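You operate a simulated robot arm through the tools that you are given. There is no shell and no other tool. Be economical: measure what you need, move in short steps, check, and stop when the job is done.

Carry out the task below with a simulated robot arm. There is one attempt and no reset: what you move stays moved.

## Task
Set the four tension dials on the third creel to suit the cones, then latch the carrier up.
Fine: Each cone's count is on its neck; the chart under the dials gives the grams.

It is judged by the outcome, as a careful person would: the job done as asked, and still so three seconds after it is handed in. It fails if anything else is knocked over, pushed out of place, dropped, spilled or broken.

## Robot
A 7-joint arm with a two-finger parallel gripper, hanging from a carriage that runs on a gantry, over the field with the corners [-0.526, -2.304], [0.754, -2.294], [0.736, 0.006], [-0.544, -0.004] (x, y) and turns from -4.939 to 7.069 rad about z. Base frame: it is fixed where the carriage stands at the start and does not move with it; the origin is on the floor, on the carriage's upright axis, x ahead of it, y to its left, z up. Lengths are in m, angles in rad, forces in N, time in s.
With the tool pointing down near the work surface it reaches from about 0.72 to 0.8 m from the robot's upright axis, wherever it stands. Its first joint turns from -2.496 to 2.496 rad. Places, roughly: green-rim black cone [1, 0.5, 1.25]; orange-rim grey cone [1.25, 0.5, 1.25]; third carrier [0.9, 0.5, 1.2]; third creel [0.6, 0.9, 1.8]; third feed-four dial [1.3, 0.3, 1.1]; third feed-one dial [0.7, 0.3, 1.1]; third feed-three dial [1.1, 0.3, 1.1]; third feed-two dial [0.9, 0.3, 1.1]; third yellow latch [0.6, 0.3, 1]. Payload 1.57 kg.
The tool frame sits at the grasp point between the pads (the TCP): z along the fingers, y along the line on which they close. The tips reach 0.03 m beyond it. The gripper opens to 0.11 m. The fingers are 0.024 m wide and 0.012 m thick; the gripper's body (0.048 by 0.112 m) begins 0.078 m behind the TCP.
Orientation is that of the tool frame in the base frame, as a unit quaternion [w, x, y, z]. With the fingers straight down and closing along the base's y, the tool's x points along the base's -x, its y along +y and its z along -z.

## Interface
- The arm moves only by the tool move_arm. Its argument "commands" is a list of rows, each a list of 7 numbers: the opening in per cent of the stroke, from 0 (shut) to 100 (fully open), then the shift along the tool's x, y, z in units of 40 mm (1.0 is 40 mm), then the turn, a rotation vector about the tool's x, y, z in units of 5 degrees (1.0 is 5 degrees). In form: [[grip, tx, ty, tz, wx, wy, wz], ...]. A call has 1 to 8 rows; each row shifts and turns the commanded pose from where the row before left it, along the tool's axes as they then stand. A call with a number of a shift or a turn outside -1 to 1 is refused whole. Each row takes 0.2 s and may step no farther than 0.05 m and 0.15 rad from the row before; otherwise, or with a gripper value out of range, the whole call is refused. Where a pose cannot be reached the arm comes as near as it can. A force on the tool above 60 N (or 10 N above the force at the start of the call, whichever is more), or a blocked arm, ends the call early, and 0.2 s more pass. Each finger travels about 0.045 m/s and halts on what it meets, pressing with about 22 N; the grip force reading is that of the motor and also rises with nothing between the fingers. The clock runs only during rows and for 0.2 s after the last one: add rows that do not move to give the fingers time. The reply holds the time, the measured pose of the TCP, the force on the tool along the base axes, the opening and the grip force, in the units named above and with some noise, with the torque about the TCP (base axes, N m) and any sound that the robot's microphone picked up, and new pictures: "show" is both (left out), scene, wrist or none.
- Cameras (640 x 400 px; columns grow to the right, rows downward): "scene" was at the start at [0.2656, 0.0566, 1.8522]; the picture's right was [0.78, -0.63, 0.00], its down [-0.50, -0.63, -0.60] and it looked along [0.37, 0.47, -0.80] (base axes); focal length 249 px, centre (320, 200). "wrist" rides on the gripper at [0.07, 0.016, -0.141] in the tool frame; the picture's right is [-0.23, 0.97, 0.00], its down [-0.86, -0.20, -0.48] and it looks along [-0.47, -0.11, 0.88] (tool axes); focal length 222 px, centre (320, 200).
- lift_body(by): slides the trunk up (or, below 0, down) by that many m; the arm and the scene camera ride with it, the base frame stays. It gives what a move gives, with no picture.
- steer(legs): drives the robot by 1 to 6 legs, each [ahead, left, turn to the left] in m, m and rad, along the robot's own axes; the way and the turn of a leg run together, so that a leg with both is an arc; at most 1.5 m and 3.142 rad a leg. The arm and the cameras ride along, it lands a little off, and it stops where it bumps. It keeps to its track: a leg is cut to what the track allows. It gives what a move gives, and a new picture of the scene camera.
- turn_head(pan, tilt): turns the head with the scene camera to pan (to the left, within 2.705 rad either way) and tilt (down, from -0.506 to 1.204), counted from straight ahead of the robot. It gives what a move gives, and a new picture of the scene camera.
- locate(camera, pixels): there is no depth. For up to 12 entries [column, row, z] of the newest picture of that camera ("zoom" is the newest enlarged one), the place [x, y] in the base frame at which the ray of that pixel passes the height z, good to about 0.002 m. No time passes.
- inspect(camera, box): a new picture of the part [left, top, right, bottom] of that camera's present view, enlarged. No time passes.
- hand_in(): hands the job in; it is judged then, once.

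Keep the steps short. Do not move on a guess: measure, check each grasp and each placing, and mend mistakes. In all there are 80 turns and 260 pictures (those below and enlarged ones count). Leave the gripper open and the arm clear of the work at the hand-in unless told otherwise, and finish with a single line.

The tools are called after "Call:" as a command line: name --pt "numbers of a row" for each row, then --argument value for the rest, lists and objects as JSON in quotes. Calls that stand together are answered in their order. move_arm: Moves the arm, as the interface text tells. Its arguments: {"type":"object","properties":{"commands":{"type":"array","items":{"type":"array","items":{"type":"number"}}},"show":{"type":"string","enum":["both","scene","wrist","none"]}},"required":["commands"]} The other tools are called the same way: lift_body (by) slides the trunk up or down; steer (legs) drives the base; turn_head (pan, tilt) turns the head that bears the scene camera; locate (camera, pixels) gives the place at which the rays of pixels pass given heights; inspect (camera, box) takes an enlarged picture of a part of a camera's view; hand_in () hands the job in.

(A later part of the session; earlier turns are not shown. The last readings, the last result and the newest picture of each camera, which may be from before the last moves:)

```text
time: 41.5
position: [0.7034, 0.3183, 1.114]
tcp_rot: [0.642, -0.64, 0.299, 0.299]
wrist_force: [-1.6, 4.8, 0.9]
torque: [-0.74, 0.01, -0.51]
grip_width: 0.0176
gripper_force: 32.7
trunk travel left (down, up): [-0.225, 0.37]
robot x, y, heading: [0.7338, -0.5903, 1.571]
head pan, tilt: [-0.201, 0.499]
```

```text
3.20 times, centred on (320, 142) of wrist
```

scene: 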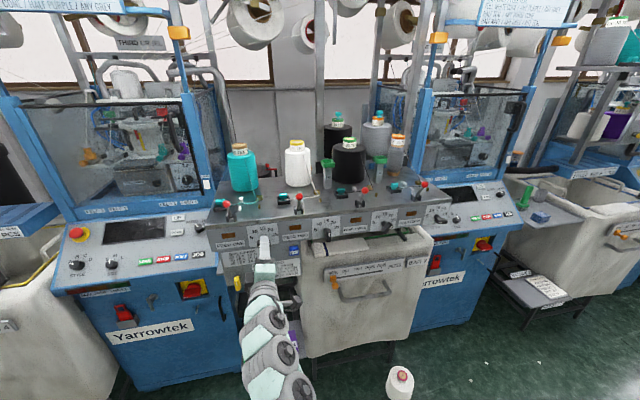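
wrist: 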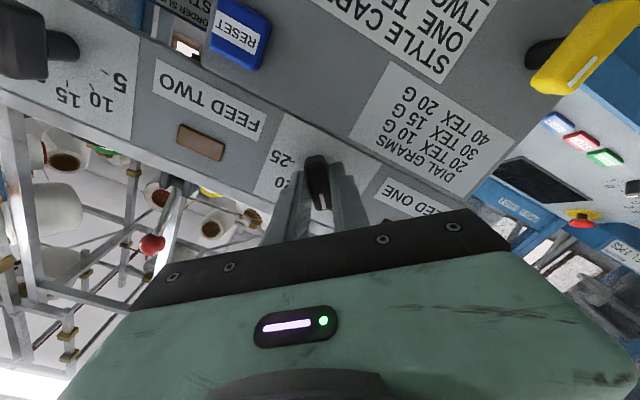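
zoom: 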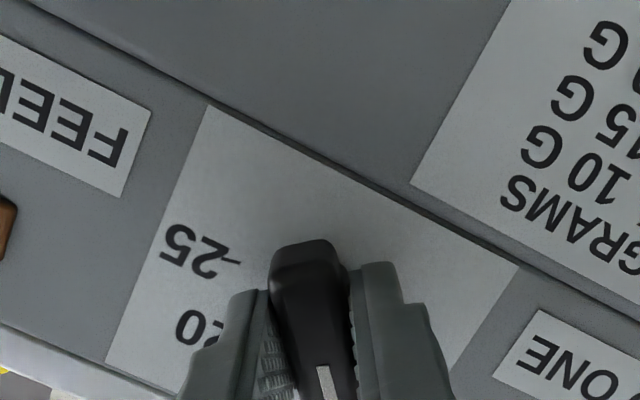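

The knob followed 40°. I open, back off and read it.

Call:
move_arm --pt "60 0 0 0 0 0 0" --pt "60 0 0 0 0 0 0" --pt "60 0 0 0 0 0 0" --pt "60 0 0 -0.8 0 0 0" --pt "60 0 0 -0.8 0 0 0" --pt "60 0 0 -0.8 0 0 0" --pt "60 0 0 0 0 0 0" --show "wrist"

Call:
inspect --camera "wrist" --box '[240, 90, 400, 190]'

Call:
inspect --camera "scene" --box '[230, 210, 310, 260]'

```text
time: 43.1
position: [0.7031, 0.2219, 1.1116]
tcp_rot: [0.642, -0.64, 0.298, 0.299]
wrist_force: [-0.2, 0.2, 0.3]
torque: [0.0, -0.01, 0.0]
grip_width: 0.0661
gripper_force: 0.0
trunk travel left (down, up): [-0.225, 0.37]
robot x, y, heading: [0.7329, -0.5917, 1.571]
head pan, tilt: [-0.201, 0.499]
```

wrist: 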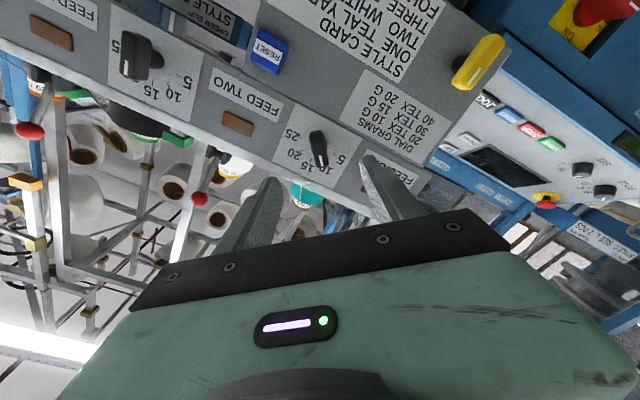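

```text
4.00 times, centred on (320, 140) of wrist
```

zoom: 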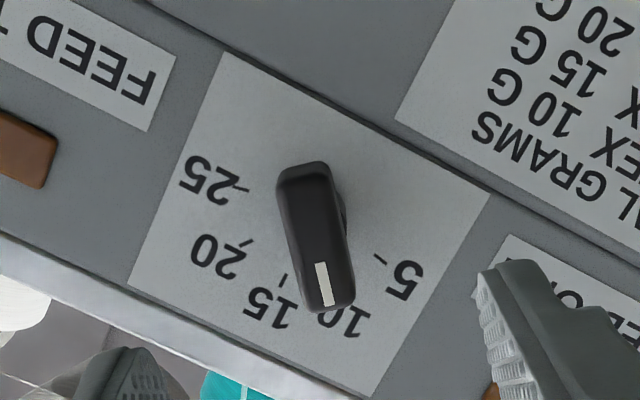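

```text
8.00 times, centred on (270, 235) of scene
```

zoom: 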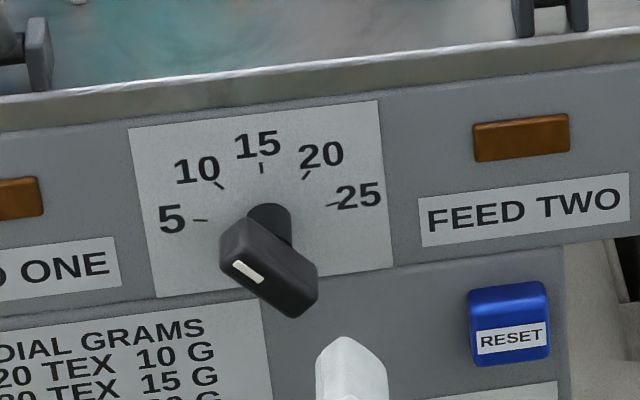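

Dial one reads 10. Before going to dial two I check the bag's position below it in the scene view.

Call:
inspect --camera "scene" --box '[290, 215, 450, 315]'

```text
4.00 times, centred on (370, 265) of scene
```

zoom: 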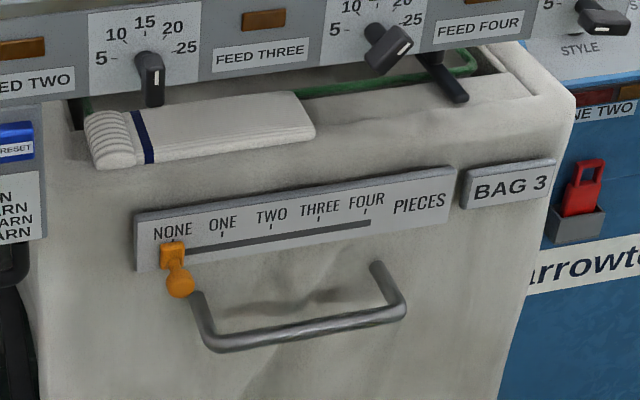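

The bag's front is at y≈0.35, well clear of the gripper. I move to x≈0.903 and roll +40° for dial two's upright bar.

Call:
move_arm --pt "60 0.643 -0.766 0 0 0 0" --pt "60 0.643 -0.766 0 0 0 0" --pt "60 0.643 -0.766 0 0 0 0" --pt "60 0.643 -0.766 0 0 0 0" --pt "60 0.643 -0.766 0 0 0 0" --pt "60 0 0 0 0 0 1" --pt "60 0 0 0 0 0 1" --pt "60 0 0 0 0 0 1" --show "none"

Call:
move_arm --pt "60 0 0 0 0 0 1" --pt "60 0 0 0 0 0 1" --pt "60 0 0 0 0 0 1" --pt "60 0 0 0 0 0 1" --pt "60 0 0 0 0 0 1" --pt "60 0 0 0 0 0 0" --show "wrist"

Call:
inspect --camera "wrist" --box '[240, 90, 400, 190]'

```text
time: 44.9
position: [0.9021, 0.221, 1.113]
tcp_rot: [0.597, -0.596, 0.379, 0.38]
wrist_force: [-0.4, -0.3, -0.2]
torque: [0.01, -0.05, -0.01]
grip_width: 0.0658
gripper_force: 0.1
trunk travel left (down, up): [-0.225, 0.37]
robot x, y, heading: [0.7345, -0.5919, 1.569]
head pan, tilt: [-0.201, 0.499]
```

```text
time: 46.3
position: [0.9029, 0.2225, 1.1125]
tcp_rot: [0.5, -0.499, 0.5, 0.5]
wrist_force: [-0.3, 0.3, 0.0]
torque: [-0.01, -0.01, 0.0]
grip_width: 0.0657
gripper_force: 0.1
trunk travel left (down, up): [-0.225, 0.37]
robot x, y, heading: [0.7319, -0.5884, 1.568]
head pan, tilt: [-0.201, 0.499]
```

wrist: 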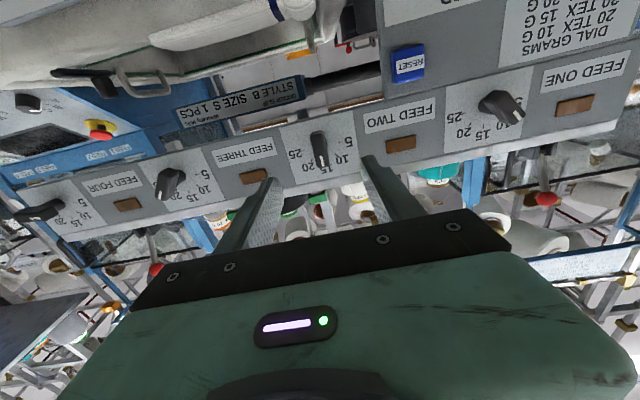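

```text
4.00 times, centred on (320, 140) of wrist
```

zoom: 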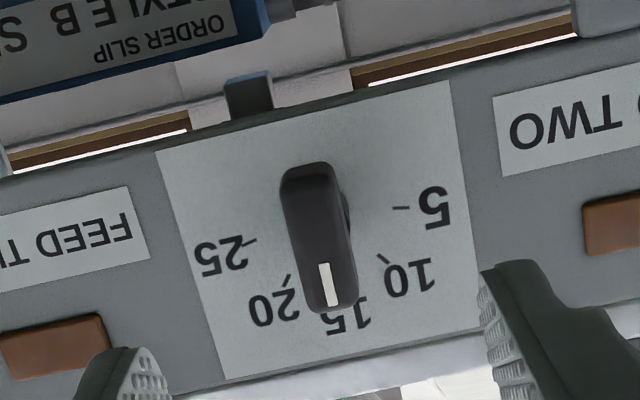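

The knob sits exactly where the aligned one did before. I advance 97 mm and close.

Call:
move_arm --pt "60 0 0 0.81 0 0 0" --pt "60 0 0 0.81 0 0 0" --pt "60 0 0 0.81 0 0 0" --pt "30 0 0 0 0 0 0" --pt "0 0 0 0 0 0 0" --pt "0 0 0 0 0 0 0" --pt "0 0 0 0 0 0 0" --pt "0 0 0 0 0 0 0" --show "wrist"

```text
time: 48.1
position: [0.9037, 0.3179, 1.1131]
tcp_rot: [0.5, -0.5, 0.5, 0.5]
wrist_force: [-1.5, -0.4, 1.2]
torque: [-0.21, 0.03, 0.03]
grip_width: 0.0176
gripper_force: 32.6
trunk travel left (down, up): [-0.225, 0.37]
robot x, y, heading: [0.7325, -0.5941, 1.569]
head pan, tilt: [-0.201, 0.499]
```

wrist: 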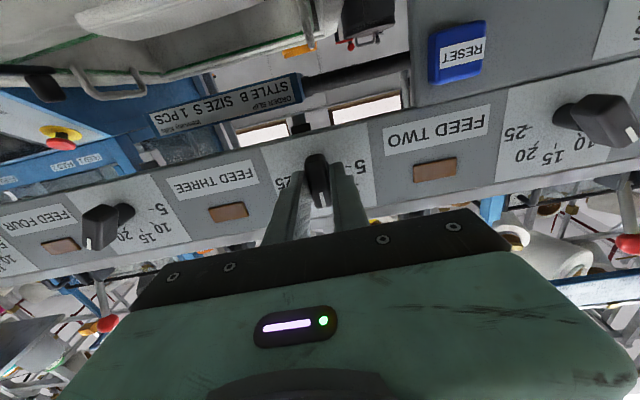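

Gripped. I turn dial two clockwise 40° to 20, release, and back off.

Call:
move_arm --pt "0 0 0 0 0 0 1" --pt "0 0 0 0 0 0 1" --pt "0 0 0 0 0 0 1" --pt "0 0 0 0 0 0 1" --pt "0 0 0 0 0 0 1" --pt "0 0 0 0 0 0 1" --pt "0 0 0 0 0 0 1" --pt "0 0 0 0 0 0 1" --show "none"

Call:
move_arm --pt "0 0 0 0 0 0 0" --pt "60 0 0 0 0 0 0" --pt "60 0 0 0 0 0 0" --pt "60 0 0 0 0 0 0" --pt "60 0 0 -0.8 0 0 0" --pt "60 0 0 -0.8 0 0 0" --pt "60 0 0 -0.8 0 0 0" --pt "60 0 0 0 0 0 0" --show "wrist"

Call:
inspect --camera "wrist" --box '[240, 90, 400, 190]'

Call:
inspect --camera "scene" --box '[290, 205, 370, 255]'

```text
time: 49.9
position: [0.9025, 0.3188, 1.1127]
tcp_rot: [0.3, -0.299, 0.64, 0.642]
wrist_force: [-0.4, -19.5, 16.1]
torque: [0.55, 0.04, -0.06]
grip_width: 0.0178
gripper_force: 32.5
trunk travel left (down, up): [-0.225, 0.37]
robot x, y, heading: [0.7349, -0.5882, 1.57]
head pan, tilt: [-0.201, 0.499]
```

```text
time: 51.7
position: [0.904, 0.2227, 1.1128]
tcp_rot: [0.299, -0.298, 0.64, 0.642]
wrist_force: [0.7, -0.7, 0.4]
torque: [0.02, -0.01, -0.03]
grip_width: 0.0658
gripper_force: 0.0
trunk travel left (down, up): [-0.225, 0.37]
robot x, y, heading: [0.7355, -0.5891, 1.569]
head pan, tilt: [-0.201, 0.499]
```

wrist: 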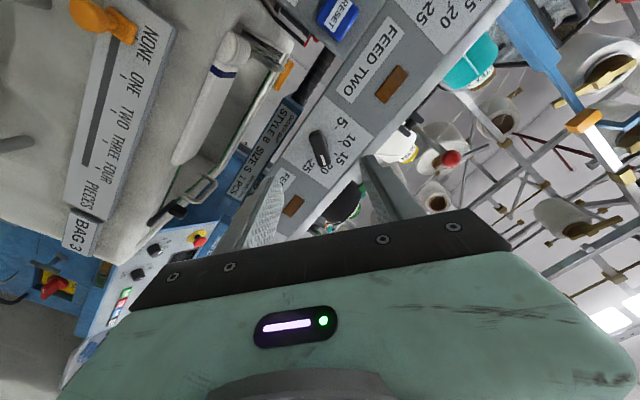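

```text
4.00 times, centred on (320, 140) of wrist
```

zoom: 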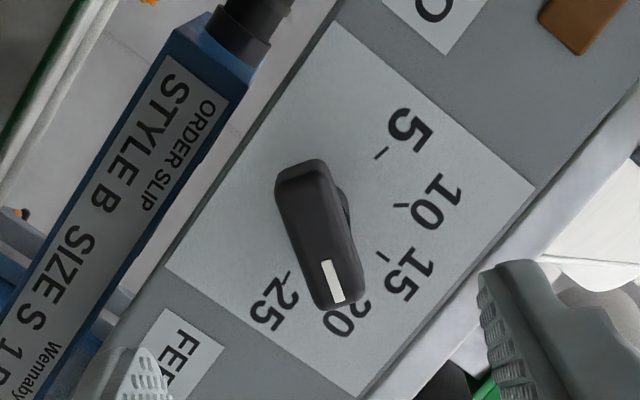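

```text
8.00 times, centred on (330, 230) of scene
```

zoom: 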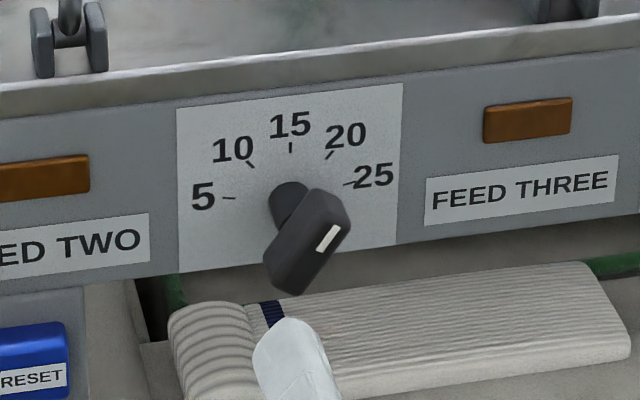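

Dial two looks ≈34°, about 6° short of 20. I roll 5° further, regrip to bring it on.

Call:
move_arm --pt "60 0 0 0.81 0 0 0" --pt "60 0 0 0.81 0 0 0" --pt "60 0 0 0.8 0 0 0" --pt "30 0 0 0 0 0 0" --pt "0 0 0 0 0 0 0" --pt "0 0 0 0 0 0 0" --pt "0 0 0 0 0 0 0" --pt "0 0 0 0 0 0 0" --show "none"

Call:
inspect --camera "wrist" --box '[240, 110, 400, 210]'

```text
time: 53.5
position: [0.9026, 0.3193, 1.1124]
tcp_rot: [0.3, -0.298, 0.641, 0.64]
wrist_force: [2.1, 3.2, -4.2]
torque: [-0.3, 0.03, 0.1]
grip_width: 0.0177
gripper_force: 32.8
trunk travel left (down, up): [-0.225, 0.37]
robot x, y, heading: [0.731, -0.5919, 1.576]
head pan, tilt: [-0.201, 0.499]
```

```text
4.00 times, centred on (320, 160) of wrist
```

zoom: 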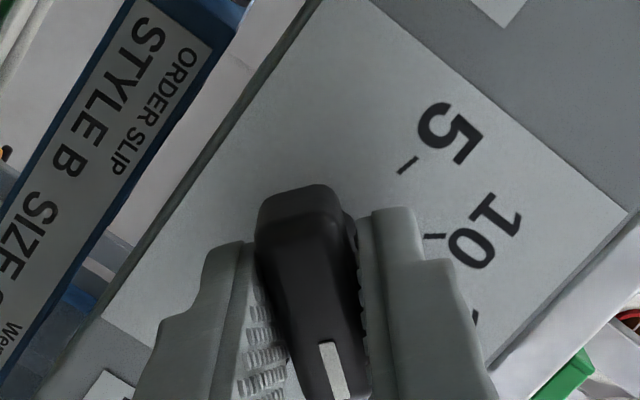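

The bar is gripped still a little askew; I turn 7° further, release and reread.

Call:
move_arm --pt "0 0 0 0 0 0 0.7" --pt "0 0 0 0 0 0 0.7" --pt "0 0 0 0 0 0 0" --pt "60 0 0 0 0 0 0" --pt "60 0 0 0 0 0 0" --pt "60 0 0 0 0 0 0" --pt "60 0 0 -0.8 0 0 0" --pt "60 0 0 -0.8 0 0 0" --show "none"

Call:
move_arm --pt "60 0 0 -0.8 0 0 -0.7" --pt "60 0 0 0 0 0 -0.7" --pt "60 0 0 0 0 0 0" --show "none"

Call:
inspect --camera "wrist" --box '[240, 90, 400, 190]'

Call:
inspect --camera "scene" --box '[310, 215, 358, 245]'

```text
time: 55.3
position: [0.9031, 0.2543, 1.1119]
tcp_rot: [0.259, -0.259, 0.658, 0.658]
wrist_force: [-0.2, 0.0, -0.6]
torque: [0.01, 0.0, -0.01]
grip_width: 0.066
gripper_force: 0.1
trunk travel left (down, up): [-0.225, 0.37]
robot x, y, heading: [0.7311, -0.5879, 1.578]
head pan, tilt: [-0.201, 0.499]
```

```text
time: 56.1
position: [0.9014, 0.2237, 1.1113]
tcp_rot: [0.299, -0.3, 0.64, 0.641]
wrist_force: [0.4, 0.7, 0.4]
torque: [-0.01, -0.01, 0.0]
grip_width: 0.0661
gripper_force: 0.1
trunk travel left (down, up): [-0.225, 0.37]
robot x, y, heading: [0.7311, -0.5916, 1.571]
head pan, tilt: [-0.201, 0.499]
```

```text
4.00 times, centred on (320, 140) of wrist
```

zoom: 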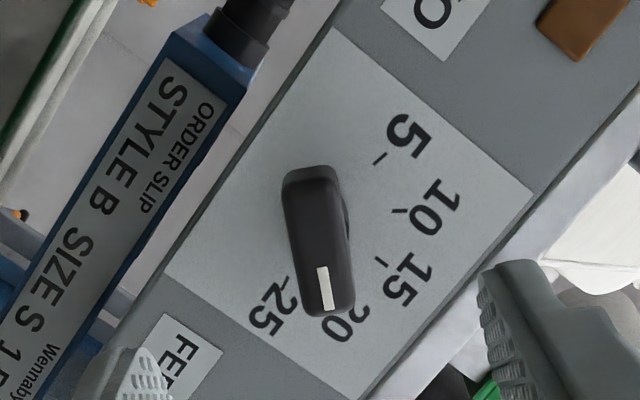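

```text
13.33 times, centred on (334, 230) of scene
```

zoom: 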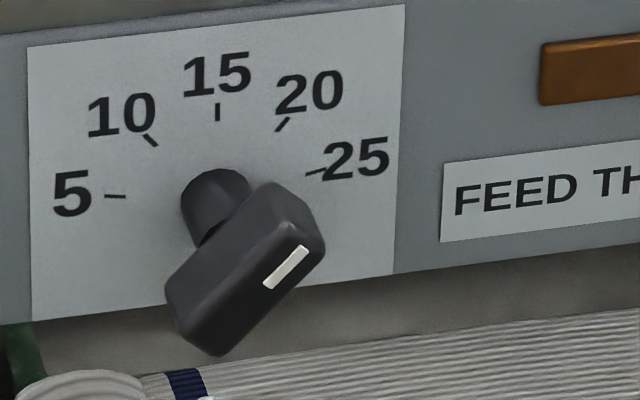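

Dial two now reads 20 (aligned within ~1–2°). I move on to dial three at x≈1.103 with roll +20°.

Call:
move_arm --pt "60 -0.648 -0.772 0 0 0 0" --pt "60 -0.648 -0.772 0 0 0 0" --pt "60 -0.648 -0.772 0 0 0 0" --pt "60 -0.648 -0.772 0 0 0 0" --pt "60 -0.648 -0.772 0 0 0 0" --pt "60 0 0 0 0 0 1" --pt "60 0 0 0 0 0 1" --pt "60 0 0 0 0 0 0" --show "none"

Call:
move_arm --pt "60 0 0 0 0 0 1" --pt "60 0 0 0 0 0 1" --pt "60 0 0 0 0 0 0" --show "wrist"

Call:
inspect --camera "wrist" --box '[240, 90, 400, 190]'

```text
time: 57.9
position: [1.1054, 0.2235, 1.113]
tcp_rot: [0.242, -0.241, 0.664, 0.665]
wrist_force: [-0.3, -0.6, 0.6]
torque: [0.02, 0.02, -0.01]
grip_width: 0.0661
gripper_force: 0.2
trunk travel left (down, up): [-0.225, 0.37]
robot x, y, heading: [0.731, -0.5907, 1.573]
head pan, tilt: [-0.201, 0.499]
```

```text
time: 58.7
position: [1.1049, 0.2222, 1.1128]
tcp_rot: [0.184, -0.183, 0.682, 0.684]
wrist_force: [0.2, 0.5, -0.2]
torque: [-0.02, 0.04, 0.0]
grip_width: 0.0663
gripper_force: 0.0
trunk travel left (down, up): [-0.225, 0.37]
robot x, y, heading: [0.7336, -0.592, 1.571]
head pan, tilt: [-0.201, 0.499]
```

wrist: 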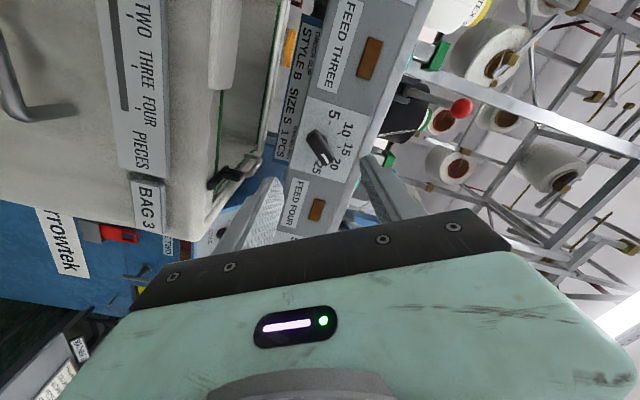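

```text
4.00 times, centred on (320, 140) of wrist
```

zoom: 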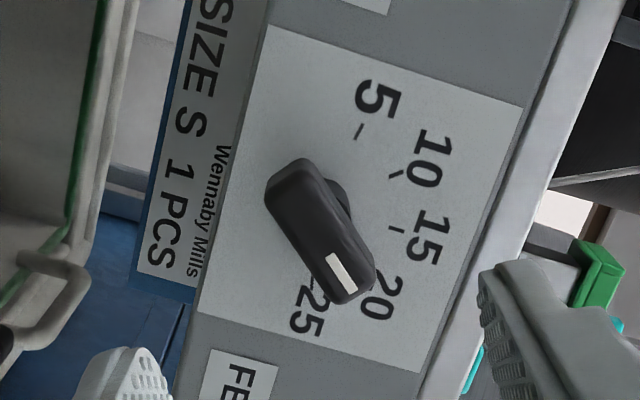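

The bar stands 20° behind the tool, so dial three is at 20 (40°). I roll back 20°, nudge x −1.5 mm, advance and grip.

Call:
move_arm --pt "60 0 0 0 0 0 -1" --pt "60 0 0 0 0 0 -1" --pt "60 0 0 0 0 0 -1" --pt "60 0 0 0 0 0 -1" --pt "60 0.024 0.029 0 0 0 0" --pt "60 0 0 0 0 0 0" --show "none"

Call:
inspect --camera "wrist" --box '[240, 90, 400, 190]'

```text
time: 60.1
position: [1.1025, 0.2258, 1.1127]
tcp_rot: [0.3, -0.299, 0.64, 0.641]
wrist_force: [0.4, -0.4, 0.9]
torque: [0.0, -0.02, 0.05]
grip_width: 0.0659
gripper_force: 0.1
trunk travel left (down, up): [-0.225, 0.37]
robot x, y, heading: [0.7337, -0.5904, 1.57]
head pan, tilt: [-0.201, 0.499]
```

```text
4.00 times, centred on (320, 140) of wrist
```

zoom: 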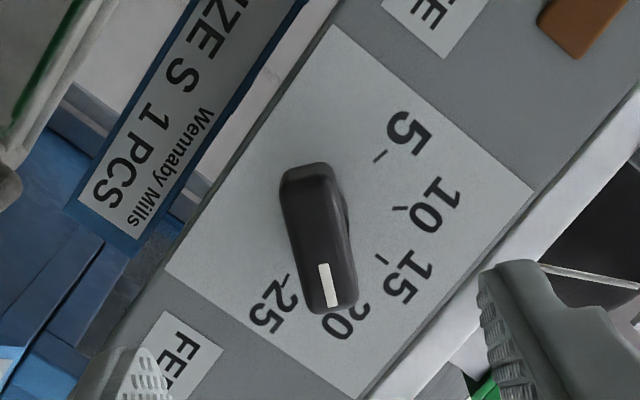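

Aligned. Grip and turn counterclockwise 40° to 15.

Call:
move_arm --pt "60 0 0 0.8 0 0 0" --pt "60 0 0 0.8 0 0 0" --pt "60 0 0 0.75 0 0 0" --pt "30 0 0 0 0 0 0" --pt "0 0 0 0 0 0 0" --pt "0 0 0 0 0 0 0" --pt "0 0 0 0 0 0 0" --pt "0 0 0 0 0 0 0" --show "none"

Call:
move_arm --pt "0 0 0 0 0 0 -1" --pt "0 0 0 0 0 0 -1" --pt "0 0 0 0 0 0 -1" --pt "0 0 0 0 0 0 -1" --pt "0 0 0 0 0 0 -1" --pt "0 0 0 0 0 0 -1" --pt "0 0 0 0 0 0 -1" --pt "0 0 0 0 0 0 -1" --show "none"

Call:
move_arm --pt "0 0 0 0 0 0 0" --pt "60 0 0 0 0 0 0" --pt "60 0 0 0 0 0 0" --pt "60 0 0 0 0 0 0" --pt "60 0 0 -0.8 0 0 0" --pt "60 0 0 -0.8 0 0 0" --pt "60 0 0 -0.75 0 0 0" --pt "60 0 0 0 0 0 0" --show "none"

Call:
inspect --camera "wrist" --box '[240, 90, 400, 190]'

```text
time: 61.9
position: [1.1029, 0.319, 1.1124]
tcp_rot: [0.299, -0.298, 0.641, 0.641]
wrist_force: [1.6, 2.6, -3.6]
torque: [-0.03, 0.02, -0.11]
grip_width: 0.0179
gripper_force: 32.4
trunk travel left (down, up): [-0.225, 0.37]
robot x, y, heading: [0.7304, -0.5893, 1.574]
head pan, tilt: [-0.201, 0.499]
```

```text
time: 63.7
position: [1.1019, 0.319, 1.1124]
tcp_rot: [0.5, -0.5, 0.499, 0.5]
wrist_force: [3.1, 5.7, -5.5]
torque: [0.09, -0.05, -0.1]
grip_width: 0.0178
gripper_force: 32.3
trunk travel left (down, up): [-0.225, 0.37]
robot x, y, heading: [0.7348, -0.5925, 1.569]
head pan, tilt: [-0.201, 0.499]
```

```text
time: 65.5
position: [1.1024, 0.2237, 1.1124]
tcp_rot: [0.5, -0.5, 0.5, 0.5]
wrist_force: [0.1, -0.9, -0.1]
torque: [-0.02, 0.03, 0.03]
grip_width: 0.0662
gripper_force: 0.1
trunk travel left (down, up): [-0.225, 0.37]
robot x, y, heading: [0.7353, -0.5888, 1.573]
head pan, tilt: [-0.201, 0.499]
```

```text
4.00 times, centred on (320, 140) of wrist
```

zoom: 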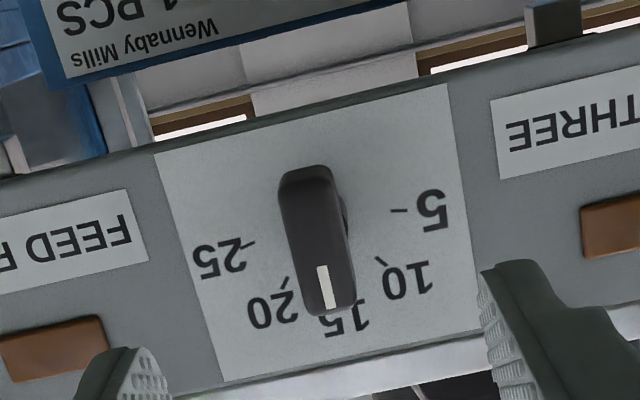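

Dial three reads 15. Now dial four: x +0.2, roll −80°.

Call:
move_arm --pt "60 0 -1 0 0 0 0" --pt "60 0 -1 0 0 0 0" --pt "60 0 -1 0 0 0 0" --pt "60 0 -1 0 0 0 0" --pt "60 0 -1 0 0 0 0" --pt "60 0 0 0 0 0 -1" --pt "60 0 0 0 0 0 -1" --pt "60 0 0 0 0 0 -1" --show "none"

Call:
move_arm --pt "60 0 0 0 0 0 -1" --pt "60 0 0 0 0 0 -1" --pt "60 0 0 0 0 0 -1" --pt "60 0 0 0 0 0 -1" --pt "60 0 0 0 0 0 -1" --pt "60 0 0 0 0 0 -1" --pt "60 0 0 0 0 0 -1" --pt "60 0 0 0 0 0 -1" --show "none"

Call:
move_arm --pt "60 0 0 0 0 0 -1" --pt "60 0 0 0 0 0 -1" --pt "60 0 0 0 0 0 -1" --pt "60 0 0 0 0 0 -1" --pt "60 0 0 0 0 0 -1" --pt "60 0 0 0 0 0 0" --show "scene"

Call:
inspect --camera "wrist" --box '[240, 90, 400, 190]'

```text
time: 67.3
position: [1.2804, 0.207, 1.1191]
tcp_rot: [0.562, -0.561, 0.43, 0.431]
wrist_force: [-0.1, 0.2, 0.7]
torque: [-0.02, -0.01, -0.02]
grip_width: 0.066
gripper_force: 0.0
out of reach, approached as far as the arm can: row 5
trunk travel left (down, up): [-0.225, 0.37]
robot x, y, heading: [0.7305, -0.592, 1.572]
head pan, tilt: [-0.201, 0.499]
```

```text
time: 69.1
position: [1.2803, 0.2078, 1.118]
tcp_rot: [0.675, -0.674, 0.212, 0.212]
wrist_force: [0.6, -0.1, -0.5]
torque: [-0.01, -0.01, -0.02]
grip_width: 0.0659
gripper_force: 0.0
trunk travel left (down, up): [-0.225, 0.37]
robot x, y, heading: [0.7294, -0.5939, 1.573]
head pan, tilt: [-0.201, 0.499]
```

```text
time: 70.5
position: [1.2766, 0.2047, 1.125]
tcp_rot: [0.705, -0.704, 0.061, 0.06]
wrist_force: [0.5, -0.1, -1.2]
torque: [0.02, 0.0, 0.0]
grip_width: 0.066
gripper_force: 0.0
out of reach, approached as far as the arm can: row 5
trunk travel left (down, up): [-0.225, 0.37]
robot x, y, heading: [0.7288, -0.5878, 1.573]
head pan, tilt: [-0.201, 0.499]
```

scene: 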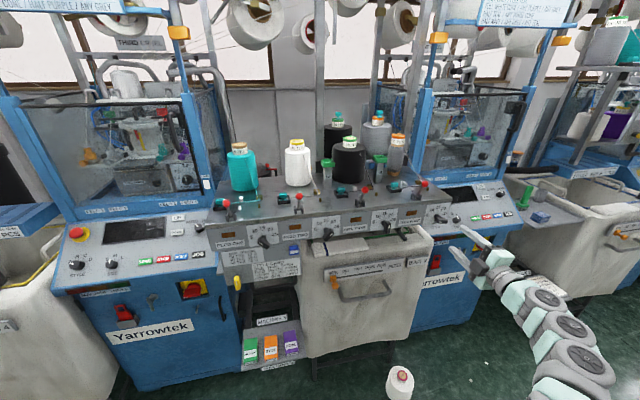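

```text
4.00 times, centred on (320, 140) of wrist
```

zoom: 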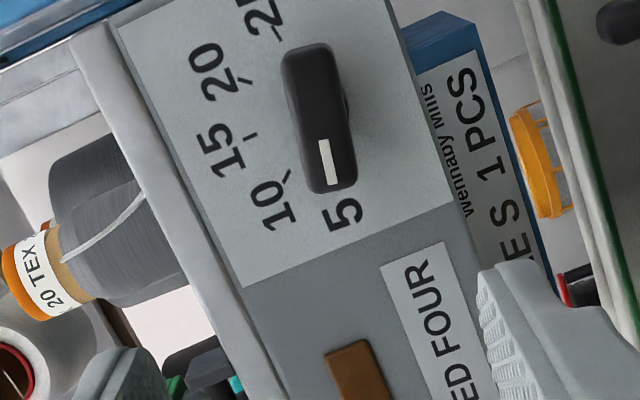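

Dial four is just out of reach. I retreat the tool 0.15 m, then drive 0.2 m closer.

Call:
move_arm --pt "60 0 0 -0.95 0 0 0" --pt "60 0 0 -0.95 0 0 0" --pt "60 0 0 -0.95 0 0 0" --pt "60 0 0 -0.95 0 0 0" --pt "60 0 0 0 0 0 0" --show "none"

Call:
steer --legs '[[0.2, 0, 0]]'

```text
time: 71.7
position: [1.2768, 0.0493, 1.1256]
tcp_rot: [0.705, -0.704, 0.061, 0.061]
wrist_force: [0.0, -0.4, -0.4]
torque: [0.02, -0.03, 0.03]
grip_width: 0.0661
gripper_force: 0.1
trunk travel left (down, up): [-0.225, 0.37]
robot x, y, heading: [0.7285, -0.592, 1.573]
head pan, tilt: [-0.201, 0.499]
```

```text
time: 73.3
position: [1.2751, 0.2496, 1.1276]
tcp_rot: [0.705, -0.704, 0.06, 0.062]
wrist_force: [-0.1, 0.6, 0.0]
torque: [0.01, 0.05, -0.05]
grip_width: 0.066
gripper_force: 0.0
trunk travel left (down, up): [-0.225, 0.37]
robot x, y, heading: [0.7378, -0.3912, 1.574]
head pan, tilt: [-0.201, 0.499]
```

scene: 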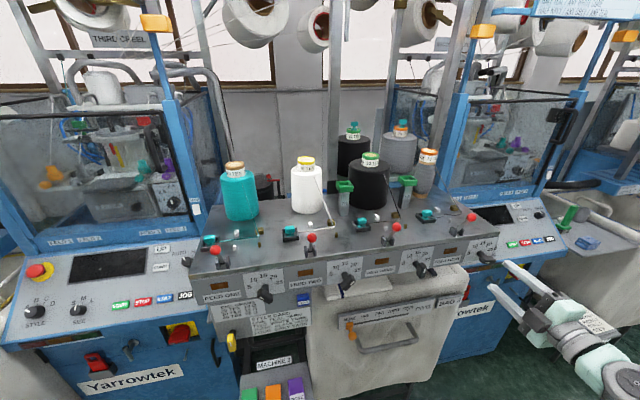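

Now I align to (1.303, 0.224, 1.112) and check.

Call:
move_arm --pt "60 0.378 0.13 -0.32 0 0 0" --pt "60 0.378 0.13 -0.32 0 0 0" --pt "60 0 0 0 0 0 0" --show "none"

Call:
inspect --camera "wrist" --box '[240, 90, 400, 190]'

```text
time: 74.1
position: [1.3026, 0.2231, 1.1104]
tcp_rot: [0.705, -0.704, 0.061, 0.063]
wrist_force: [-0.5, 0.1, 0.2]
torque: [0.01, 0.01, -0.01]
grip_width: 0.066
gripper_force: 0.1
trunk travel left (down, up): [-0.225, 0.37]
robot x, y, heading: [0.7304, -0.3917, 1.576]
head pan, tilt: [-0.201, 0.499]
```

```text
4.00 times, centred on (320, 140) of wrist
```

zoom: 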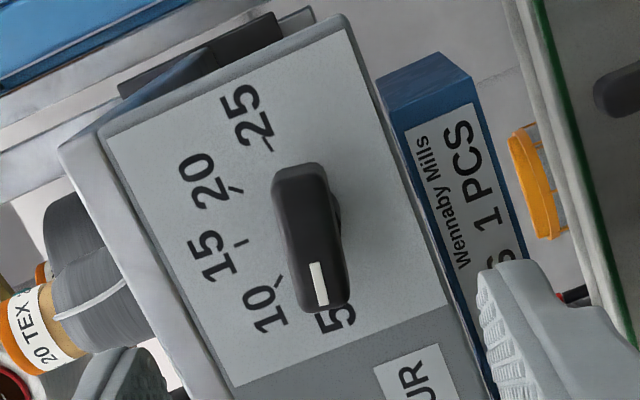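

Angle matches; the bar is ~2 mm above centre. I correct, advance, grip and turn +40°.

Call:
move_arm --pt "60 0 -0.05 0.8 0 0 0" --pt "60 0 0 0.8 0 0 0" --pt "60 0 0 0.8 0 0 0" --pt "30 0 0 0 0 0 0" --pt "0 0 0 0 0 0 0" --pt "0 0 0 0 0 0 0" --pt "0 0 0 0 0 0 0" --pt "0 0 0 0 0 0 0" --show "none"

Call:
move_arm --pt "0 0 0 0 0 0 1" --pt "0 0 0 0 0 0 1" --pt "0 0 0 0 0 0 1" --pt "0 0 0 0 0 0 1" --pt "0 0 0 0 0 0 1" --pt "0 0 0 0 0 0 1" --pt "0 0 0 0 0 0 1" --pt "0 0 0 0 0 0 1" --show "none"

Call:
inspect --camera "wrist" --box '[240, 110, 400, 210]'

```text
time: 75.9
position: [1.3042, 0.3201, 1.1135]
tcp_rot: [0.705, -0.704, 0.06, 0.062]
wrist_force: [-1.5, -1.8, 6.2]
torque: [0.12, -0.02, -0.19]
grip_width: 0.0177
gripper_force: 32.2
trunk travel left (down, up): [-0.225, 0.37]
robot x, y, heading: [0.7318, -0.3909, 1.574]
head pan, tilt: [-0.201, 0.499]
```

```text
time: 77.7
position: [1.3041, 0.3209, 1.1128]
tcp_rot: [0.641, -0.64, 0.298, 0.301]
wrist_force: [2.8, 2.5, 4.6]
torque: [-0.45, 0.0, -0.54]
grip_width: 0.0176
gripper_force: 32.5
trunk travel left (down, up): [-0.225, 0.37]
robot x, y, heading: [0.7317, -0.392, 1.575]
head pan, tilt: [-0.201, 0.499]
```

```text
4.00 times, centred on (320, 160) of wrist
```

zoom: 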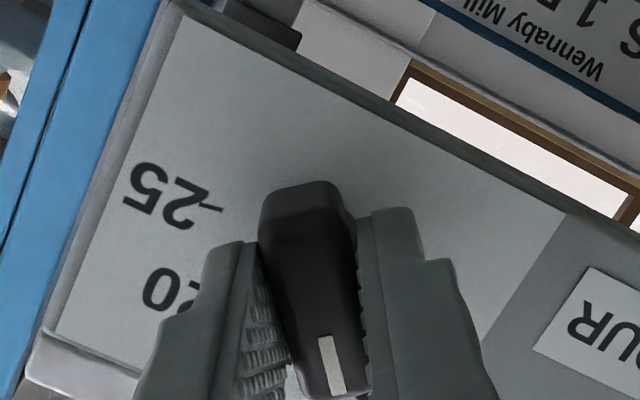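

Release, back off and read.

Call:
move_arm --pt "0 0 0 0 0 0 0" --pt "60 0 0 0 0 0 0" --pt "60 0 0 0 0 0 0" --pt "60 0 0 0 0 0 0" --pt "60 0 0 -0.8 0 0 0" --pt "60 0 0 -0.8 0 0 0" --pt "60 0 0 -0.8 0 0 0" --pt "60 0 0 0 0 0 0" --show "none"

Call:
inspect --camera "wrist" --box '[240, 90, 400, 190]'

Call:
inspect --camera "scene" --box '[220, 230, 380, 330]'

Call:
inspect --camera "scene" --box '[380, 210, 540, 310]'

```text
time: 79.5
position: [1.302, 0.2239, 1.1112]
tcp_rot: [0.641, -0.64, 0.298, 0.3]
wrist_force: [0.2, -0.2, -0.1]
torque: [0.04, 0.0, 0.01]
grip_width: 0.0661
gripper_force: 0.0
trunk travel left (down, up): [-0.225, 0.37]
robot x, y, heading: [0.7334, -0.3944, 1.576]
head pan, tilt: [-0.201, 0.499]
```

```text
4.00 times, centred on (320, 140) of wrist
```

zoom: 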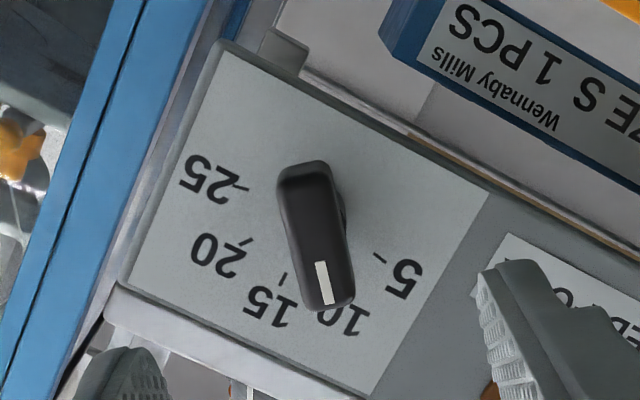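

```text
4.00 times, centred on (300, 280) of scene
```

zoom: 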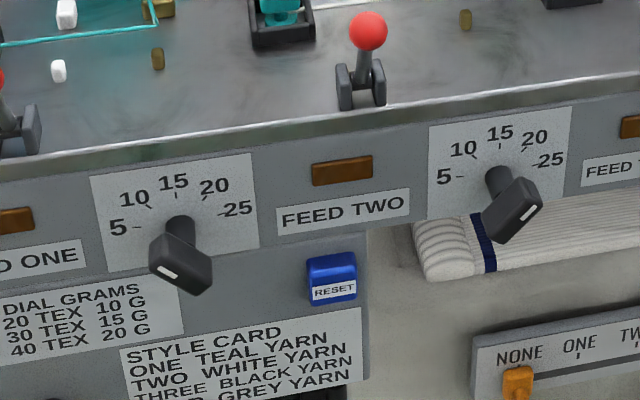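

```text
4.00 times, centred on (460, 260) of scene
```

zoom: 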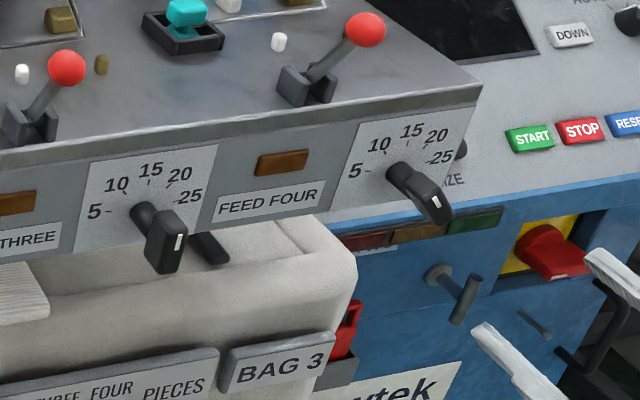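

All four dials read 10 / 20 / 15 / 10. Now the carrier: I back away 0.15 m, then bring the tool across to x≈0.72 and roll to close vertically on the handle bar.

Call:
steer --legs '[[-0.15, 0, 0]]'

Call:
move_arm --pt "60 -0.643 0.766 0 0 0 0" --pt "60 -0.643 0.766 0 0 0 0" --pt "60 -0.643 0.766 0 0 0 0" --pt "60 -0.643 0.766 0 0 0 0" --pt "60 -0.643 0.766 0 0 0 0" --pt "60 -0.643 0.766 0 0 0 0" --pt "60 -0.643 0.766 0 0 0 0" --pt "60 -0.643 0.766 0 0 0 0" --show "none"

Call:
move_arm --pt "60 -0.643 0.766 0 0 0 0" --pt "60 -0.643 0.766 0 0 0 0" --pt "60 -0.643 0.766 0 0 0 0" --pt "60 -0.643 0.766 0 0 0 0" --pt "60 -0.643 0.766 0 0 0 0" --pt "60 -0.643 0.766 0 0 0 0" --pt "60 -0.43 0.51 0 0 0 0" --pt "60 0 0 0 0 0 -1" --show "none"

Call:
move_arm --pt "60 0 0 0 0 0 -1" --pt "60 0 0 0 0 0 -1" --pt "60 0 0 0 0 0 -1" --pt "60 0 0 0 0 0 -1" --pt "60 0 0 0 0 0 -1" --pt "60 0 0 0 0 0 -1" --pt "60 0 0 0 0 0 -1" --pt "60 0 0 0 0 0 -1" --show "none"

Call:
move_arm --pt "60 0 0 0 0 0 -1" --pt "60 0 0 0 0 0 0" --show "both"

```text
time: 80.9
position: [1.3024, 0.0776, 1.1136]
tcp_rot: [-0.641, 0.642, -0.296, -0.3]
wrist_force: [0.0, -0.1, 0.9]
torque: [0.02, 0.01, -0.02]
grip_width: 0.0662
gripper_force: 0.0
trunk travel left (down, up): [-0.225, 0.37]
robot x, y, heading: [0.7327, -0.5411, 1.576]
head pan, tilt: [-0.201, 0.499]
```

scene: 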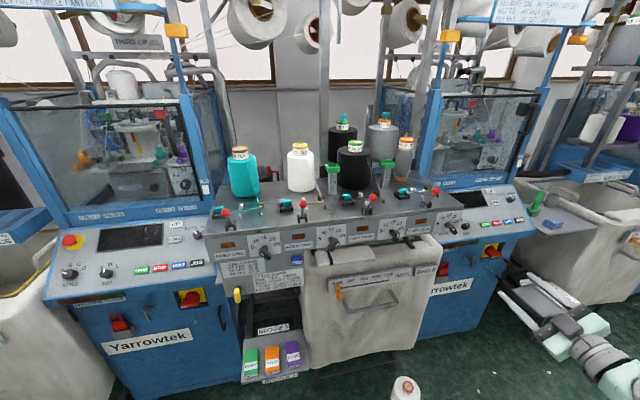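

```text
time: 82.7
position: [0.9837, 0.0763, 1.112]
tcp_rot: [0.641, -0.641, 0.298, 0.299]
wrist_force: [0.1, -0.1, 0.6]
torque: [0.02, 0.02, 0.02]
grip_width: 0.0658
gripper_force: 0.0
trunk travel left (down, up): [-0.225, 0.37]
robot x, y, heading: [0.7311, -0.5429, 1.576]
head pan, tilt: [-0.201, 0.499]
```

```text
time: 84.5
position: [0.918, 0.0815, 1.0853]
tcp_rot: [-0.653, 0.654, -0.268, -0.272]
wrist_force: [0.4, 0.5, 0.0]
torque: [-0.01, 0.01, -0.02]
grip_width: 0.066
gripper_force: 0.0
out of reach, approached as far as the arm can: row 2, 3, 4, 5, 6, 7
trunk travel left (down, up): [-0.225, 0.37]
robot x, y, heading: [0.7323, -0.5369, 1.574]
head pan, tilt: [-0.201, 0.499]
```

```text
time: 86.3
position: [0.9189, 0.0803, 1.087]
tcp_rot: [0.707, -0.706, 0.027, 0.032]
wrist_force: [0.3, -0.1, 0.5]
torque: [-0.01, 0.03, -0.02]
grip_width: 0.0662
gripper_force: 0.0
trunk travel left (down, up): [-0.225, 0.37]
robot x, y, heading: [0.7319, -0.5412, 1.578]
head pan, tilt: [-0.201, 0.499]
```

```text
time: 86.9
position: [0.9188, 0.0801, 1.0865]
tcp_rot: [0.708, -0.706, -0.002, 0.002]
wrist_force: [-0.7, 0.9, 0.1]
torque: [0.0, -0.02, 0.01]
grip_width: 0.0662
gripper_force: 0.0
trunk travel left (down, up): [-0.225, 0.37]
robot x, y, heading: [0.733, -0.54, 1.572]
head pan, tilt: [-0.201, 0.499]
```

scene: 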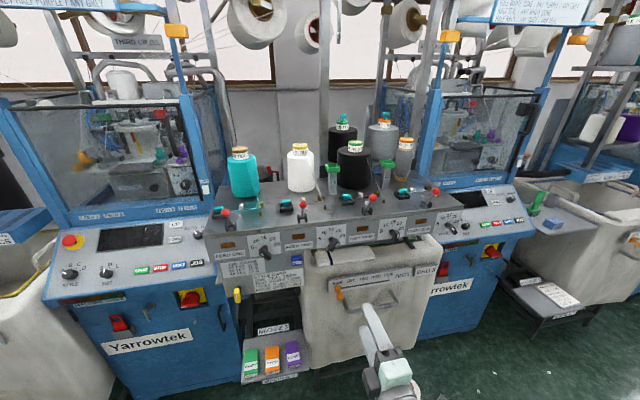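
wrist: 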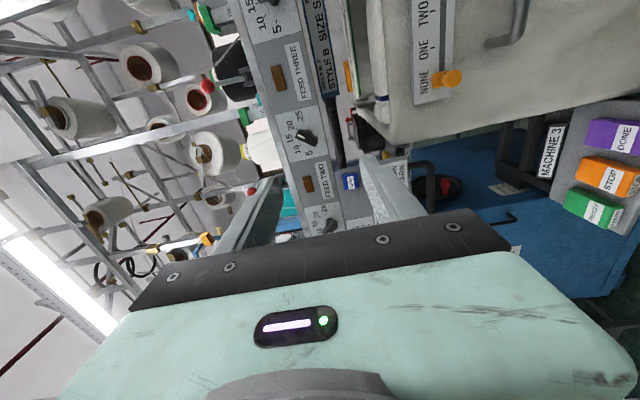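

Hit the arm's inner reach. I drive back 0.08 m and carry the tool over with a forward drift.

Call:
steer --legs '[[-0.08, 0, 0]]'

Call:
move_arm --pt "60 -0.3 0 0.95 0 0 0" --pt "60 -0.3 0 0.95 0 0 0" --pt "60 -0.9 0 0.1 0 0 0" --pt "60 -0.9 0 0.1 0 0 0" --pt "60 -0.9 0 0.1 0 0 0" --pt "60 -0.9 0 0.1 0 0 0" --pt "60 -0.9 0 0.1 0 0 0" --pt "60 0 0 0 0 0 0" --show "none"

Call:
lift_body --by -0.2

Call:
turn_head --pan 0.0 --tilt 0.6

Call:
inspect --camera "wrist" --box '[160, 0, 640, 300]'

```text
time: 87.9
position: [0.919, 0.0026, 1.0872]
tcp_rot: [0.708, -0.706, -0.002, 0.003]
wrist_force: [-0.6, 0.3, 0.6]
torque: [-0.04, 0.0, 0.01]
grip_width: 0.0663
gripper_force: 0.0
trunk travel left (down, up): [-0.225, 0.37]
robot x, y, heading: [0.7306, -0.617, 1.578]
head pan, tilt: [-0.201, 0.499]
```

scene: 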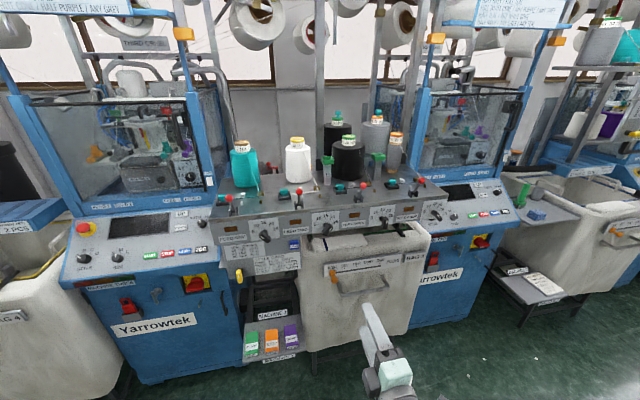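

```text
time: 89.7
position: [0.713, 0.0974, 1.0878]
tcp_rot: [0.708, -0.706, -0.002, 0.002]
wrist_force: [0.1, 0.3, -0.5]
torque: [0.02, -0.04, 0.02]
grip_width: 0.0661
gripper_force: 0.0
trunk travel left (down, up): [-0.225, 0.37]
robot x, y, heading: [0.7321, -0.6181, 1.574]
head pan, tilt: [-0.201, 0.499]
```

```text
time: 91.9
position: [0.7143, 0.0975, 0.8877]
tcp_rot: [0.708, -0.707, -0.002, 0.002]
wrist_force: [-1.3, -0.1, -1.1]
torque: [0.0, 0.06, -0.01]
grip_width: 0.0662
gripper_force: 0.0
trunk travel left (down, up): [-0.025, 0.57]
robot x, y, heading: [0.7359, -0.6173, 1.579]
head pan, tilt: [-0.201, 0.499]
```

```text
time: 92.6
position: [0.7139, 0.0974, 0.8874]
tcp_rot: [0.707, -0.707, -0.003, 0.002]
wrist_force: [0.1, -0.7, 0.0]
torque: [0.0, -0.01, 0.0]
grip_width: 0.0659
gripper_force: 0.0
trunk travel left (down, up): [-0.025, 0.57]
robot x, y, heading: [0.7333, -0.6189, 1.58]
head pan, tilt: [0.0, 0.6]
```

scene: 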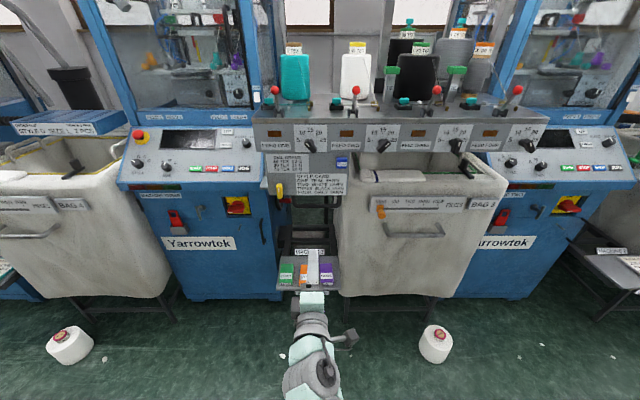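

```text
1.33 times, centred on (400, 150) of wrist
```

zoom: 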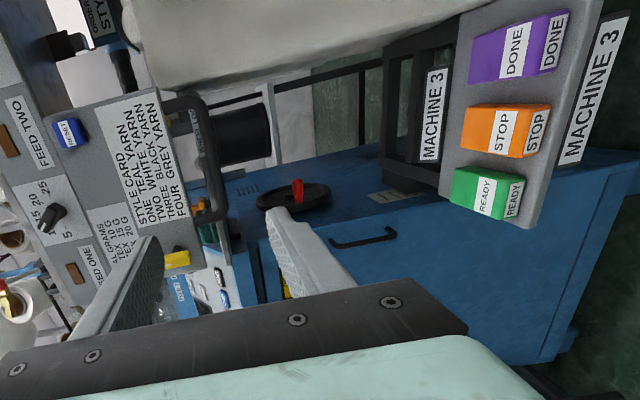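

The handle shows in the wrist zoom at about (208,155). I zoom in with the scene camera and locate it from both views.

Call:
inspect --camera "scene" --box '[256, 150, 352, 210]'

Call:
locate --camera "wrist" --pixels '[[318, 120, 0.85], [318, 120, 0.9], [318, 120, 0.92], [306.3, 75, 0.88], [306.3, 75, 0.92], [325.8, 157, 0.88], [325.8, 157, 0.92], [296, 191.5, 1.0], [296, 191.5, 0.92]]'

```text
6.67 times, centred on (304, 180) of scene
```

zoom: 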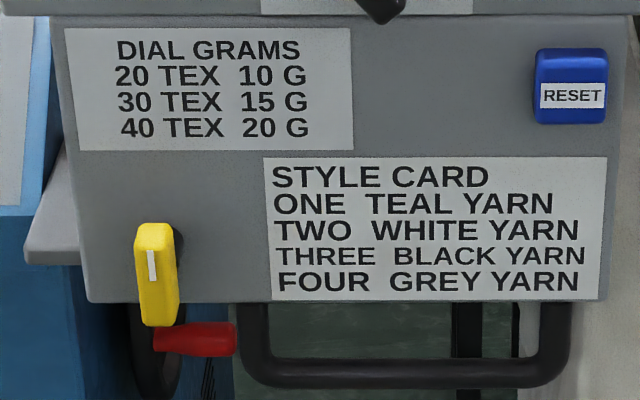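

```text
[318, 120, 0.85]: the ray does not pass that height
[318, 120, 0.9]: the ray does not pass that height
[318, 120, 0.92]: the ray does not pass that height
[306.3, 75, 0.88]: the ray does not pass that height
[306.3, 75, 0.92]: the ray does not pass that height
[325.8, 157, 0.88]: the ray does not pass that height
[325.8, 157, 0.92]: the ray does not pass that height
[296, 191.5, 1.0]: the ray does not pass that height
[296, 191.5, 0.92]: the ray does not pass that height
```

Call:
locate --camera "wrist" --pixels '[[318, 120, 0.86], [318, 120, 0.85], [318, 120, 0.84], [325.8, 157, 0.86], [325.8, 157, 0.84], [306.3, 75, 0.86], [306.3, 75, 0.84]]'

Call:
locate --camera "scene" --pixels '[[316.75, 205.95, 0.8], [316.75, 205.95, 0.9], [296.4, 206, 0.8], [296.4, 206, 0.9], [338.2, 205, 0.8], [338.2, 205, 0.9], [279, 191, 0.9], [279, 191, 1.0], [281.6, 205, 0.9], [281.6, 205, 1.0]]'

```text
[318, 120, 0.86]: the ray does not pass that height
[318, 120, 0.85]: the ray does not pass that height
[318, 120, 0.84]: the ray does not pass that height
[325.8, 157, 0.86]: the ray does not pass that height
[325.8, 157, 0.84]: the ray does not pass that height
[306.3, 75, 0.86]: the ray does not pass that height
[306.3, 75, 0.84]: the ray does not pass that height
```

```text
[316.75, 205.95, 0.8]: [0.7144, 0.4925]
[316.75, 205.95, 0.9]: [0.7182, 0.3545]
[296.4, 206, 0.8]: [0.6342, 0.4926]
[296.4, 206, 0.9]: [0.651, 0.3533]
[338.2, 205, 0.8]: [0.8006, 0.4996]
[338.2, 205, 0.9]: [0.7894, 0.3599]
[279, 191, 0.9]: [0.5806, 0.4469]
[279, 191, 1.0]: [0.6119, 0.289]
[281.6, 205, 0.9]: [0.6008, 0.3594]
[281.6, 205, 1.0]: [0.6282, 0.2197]
```

Call:
inspect --camera "wrist" --box '[270, 60, 366, 180]'

Call:
locate --camera "zoom" --pixels '[[320, 200, 0.91], [320, 200, 0.9], [320, 200, 0.88], [320, 200, 0.86], [320, 200, 0.84], [250, 200, 0.88], [250, 200, 0.9], [250, 200, 0.92]]'

```text
3.33 times, centred on (318, 120) of wrist
```

zoom: 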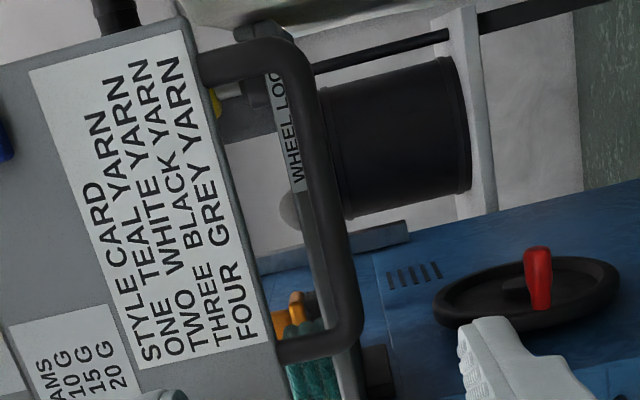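

```text
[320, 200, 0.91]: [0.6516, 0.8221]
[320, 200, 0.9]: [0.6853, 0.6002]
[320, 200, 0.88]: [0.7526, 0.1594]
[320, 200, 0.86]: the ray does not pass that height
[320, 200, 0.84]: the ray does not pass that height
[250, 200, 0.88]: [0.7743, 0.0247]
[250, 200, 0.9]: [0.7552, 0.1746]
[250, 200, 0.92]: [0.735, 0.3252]
```

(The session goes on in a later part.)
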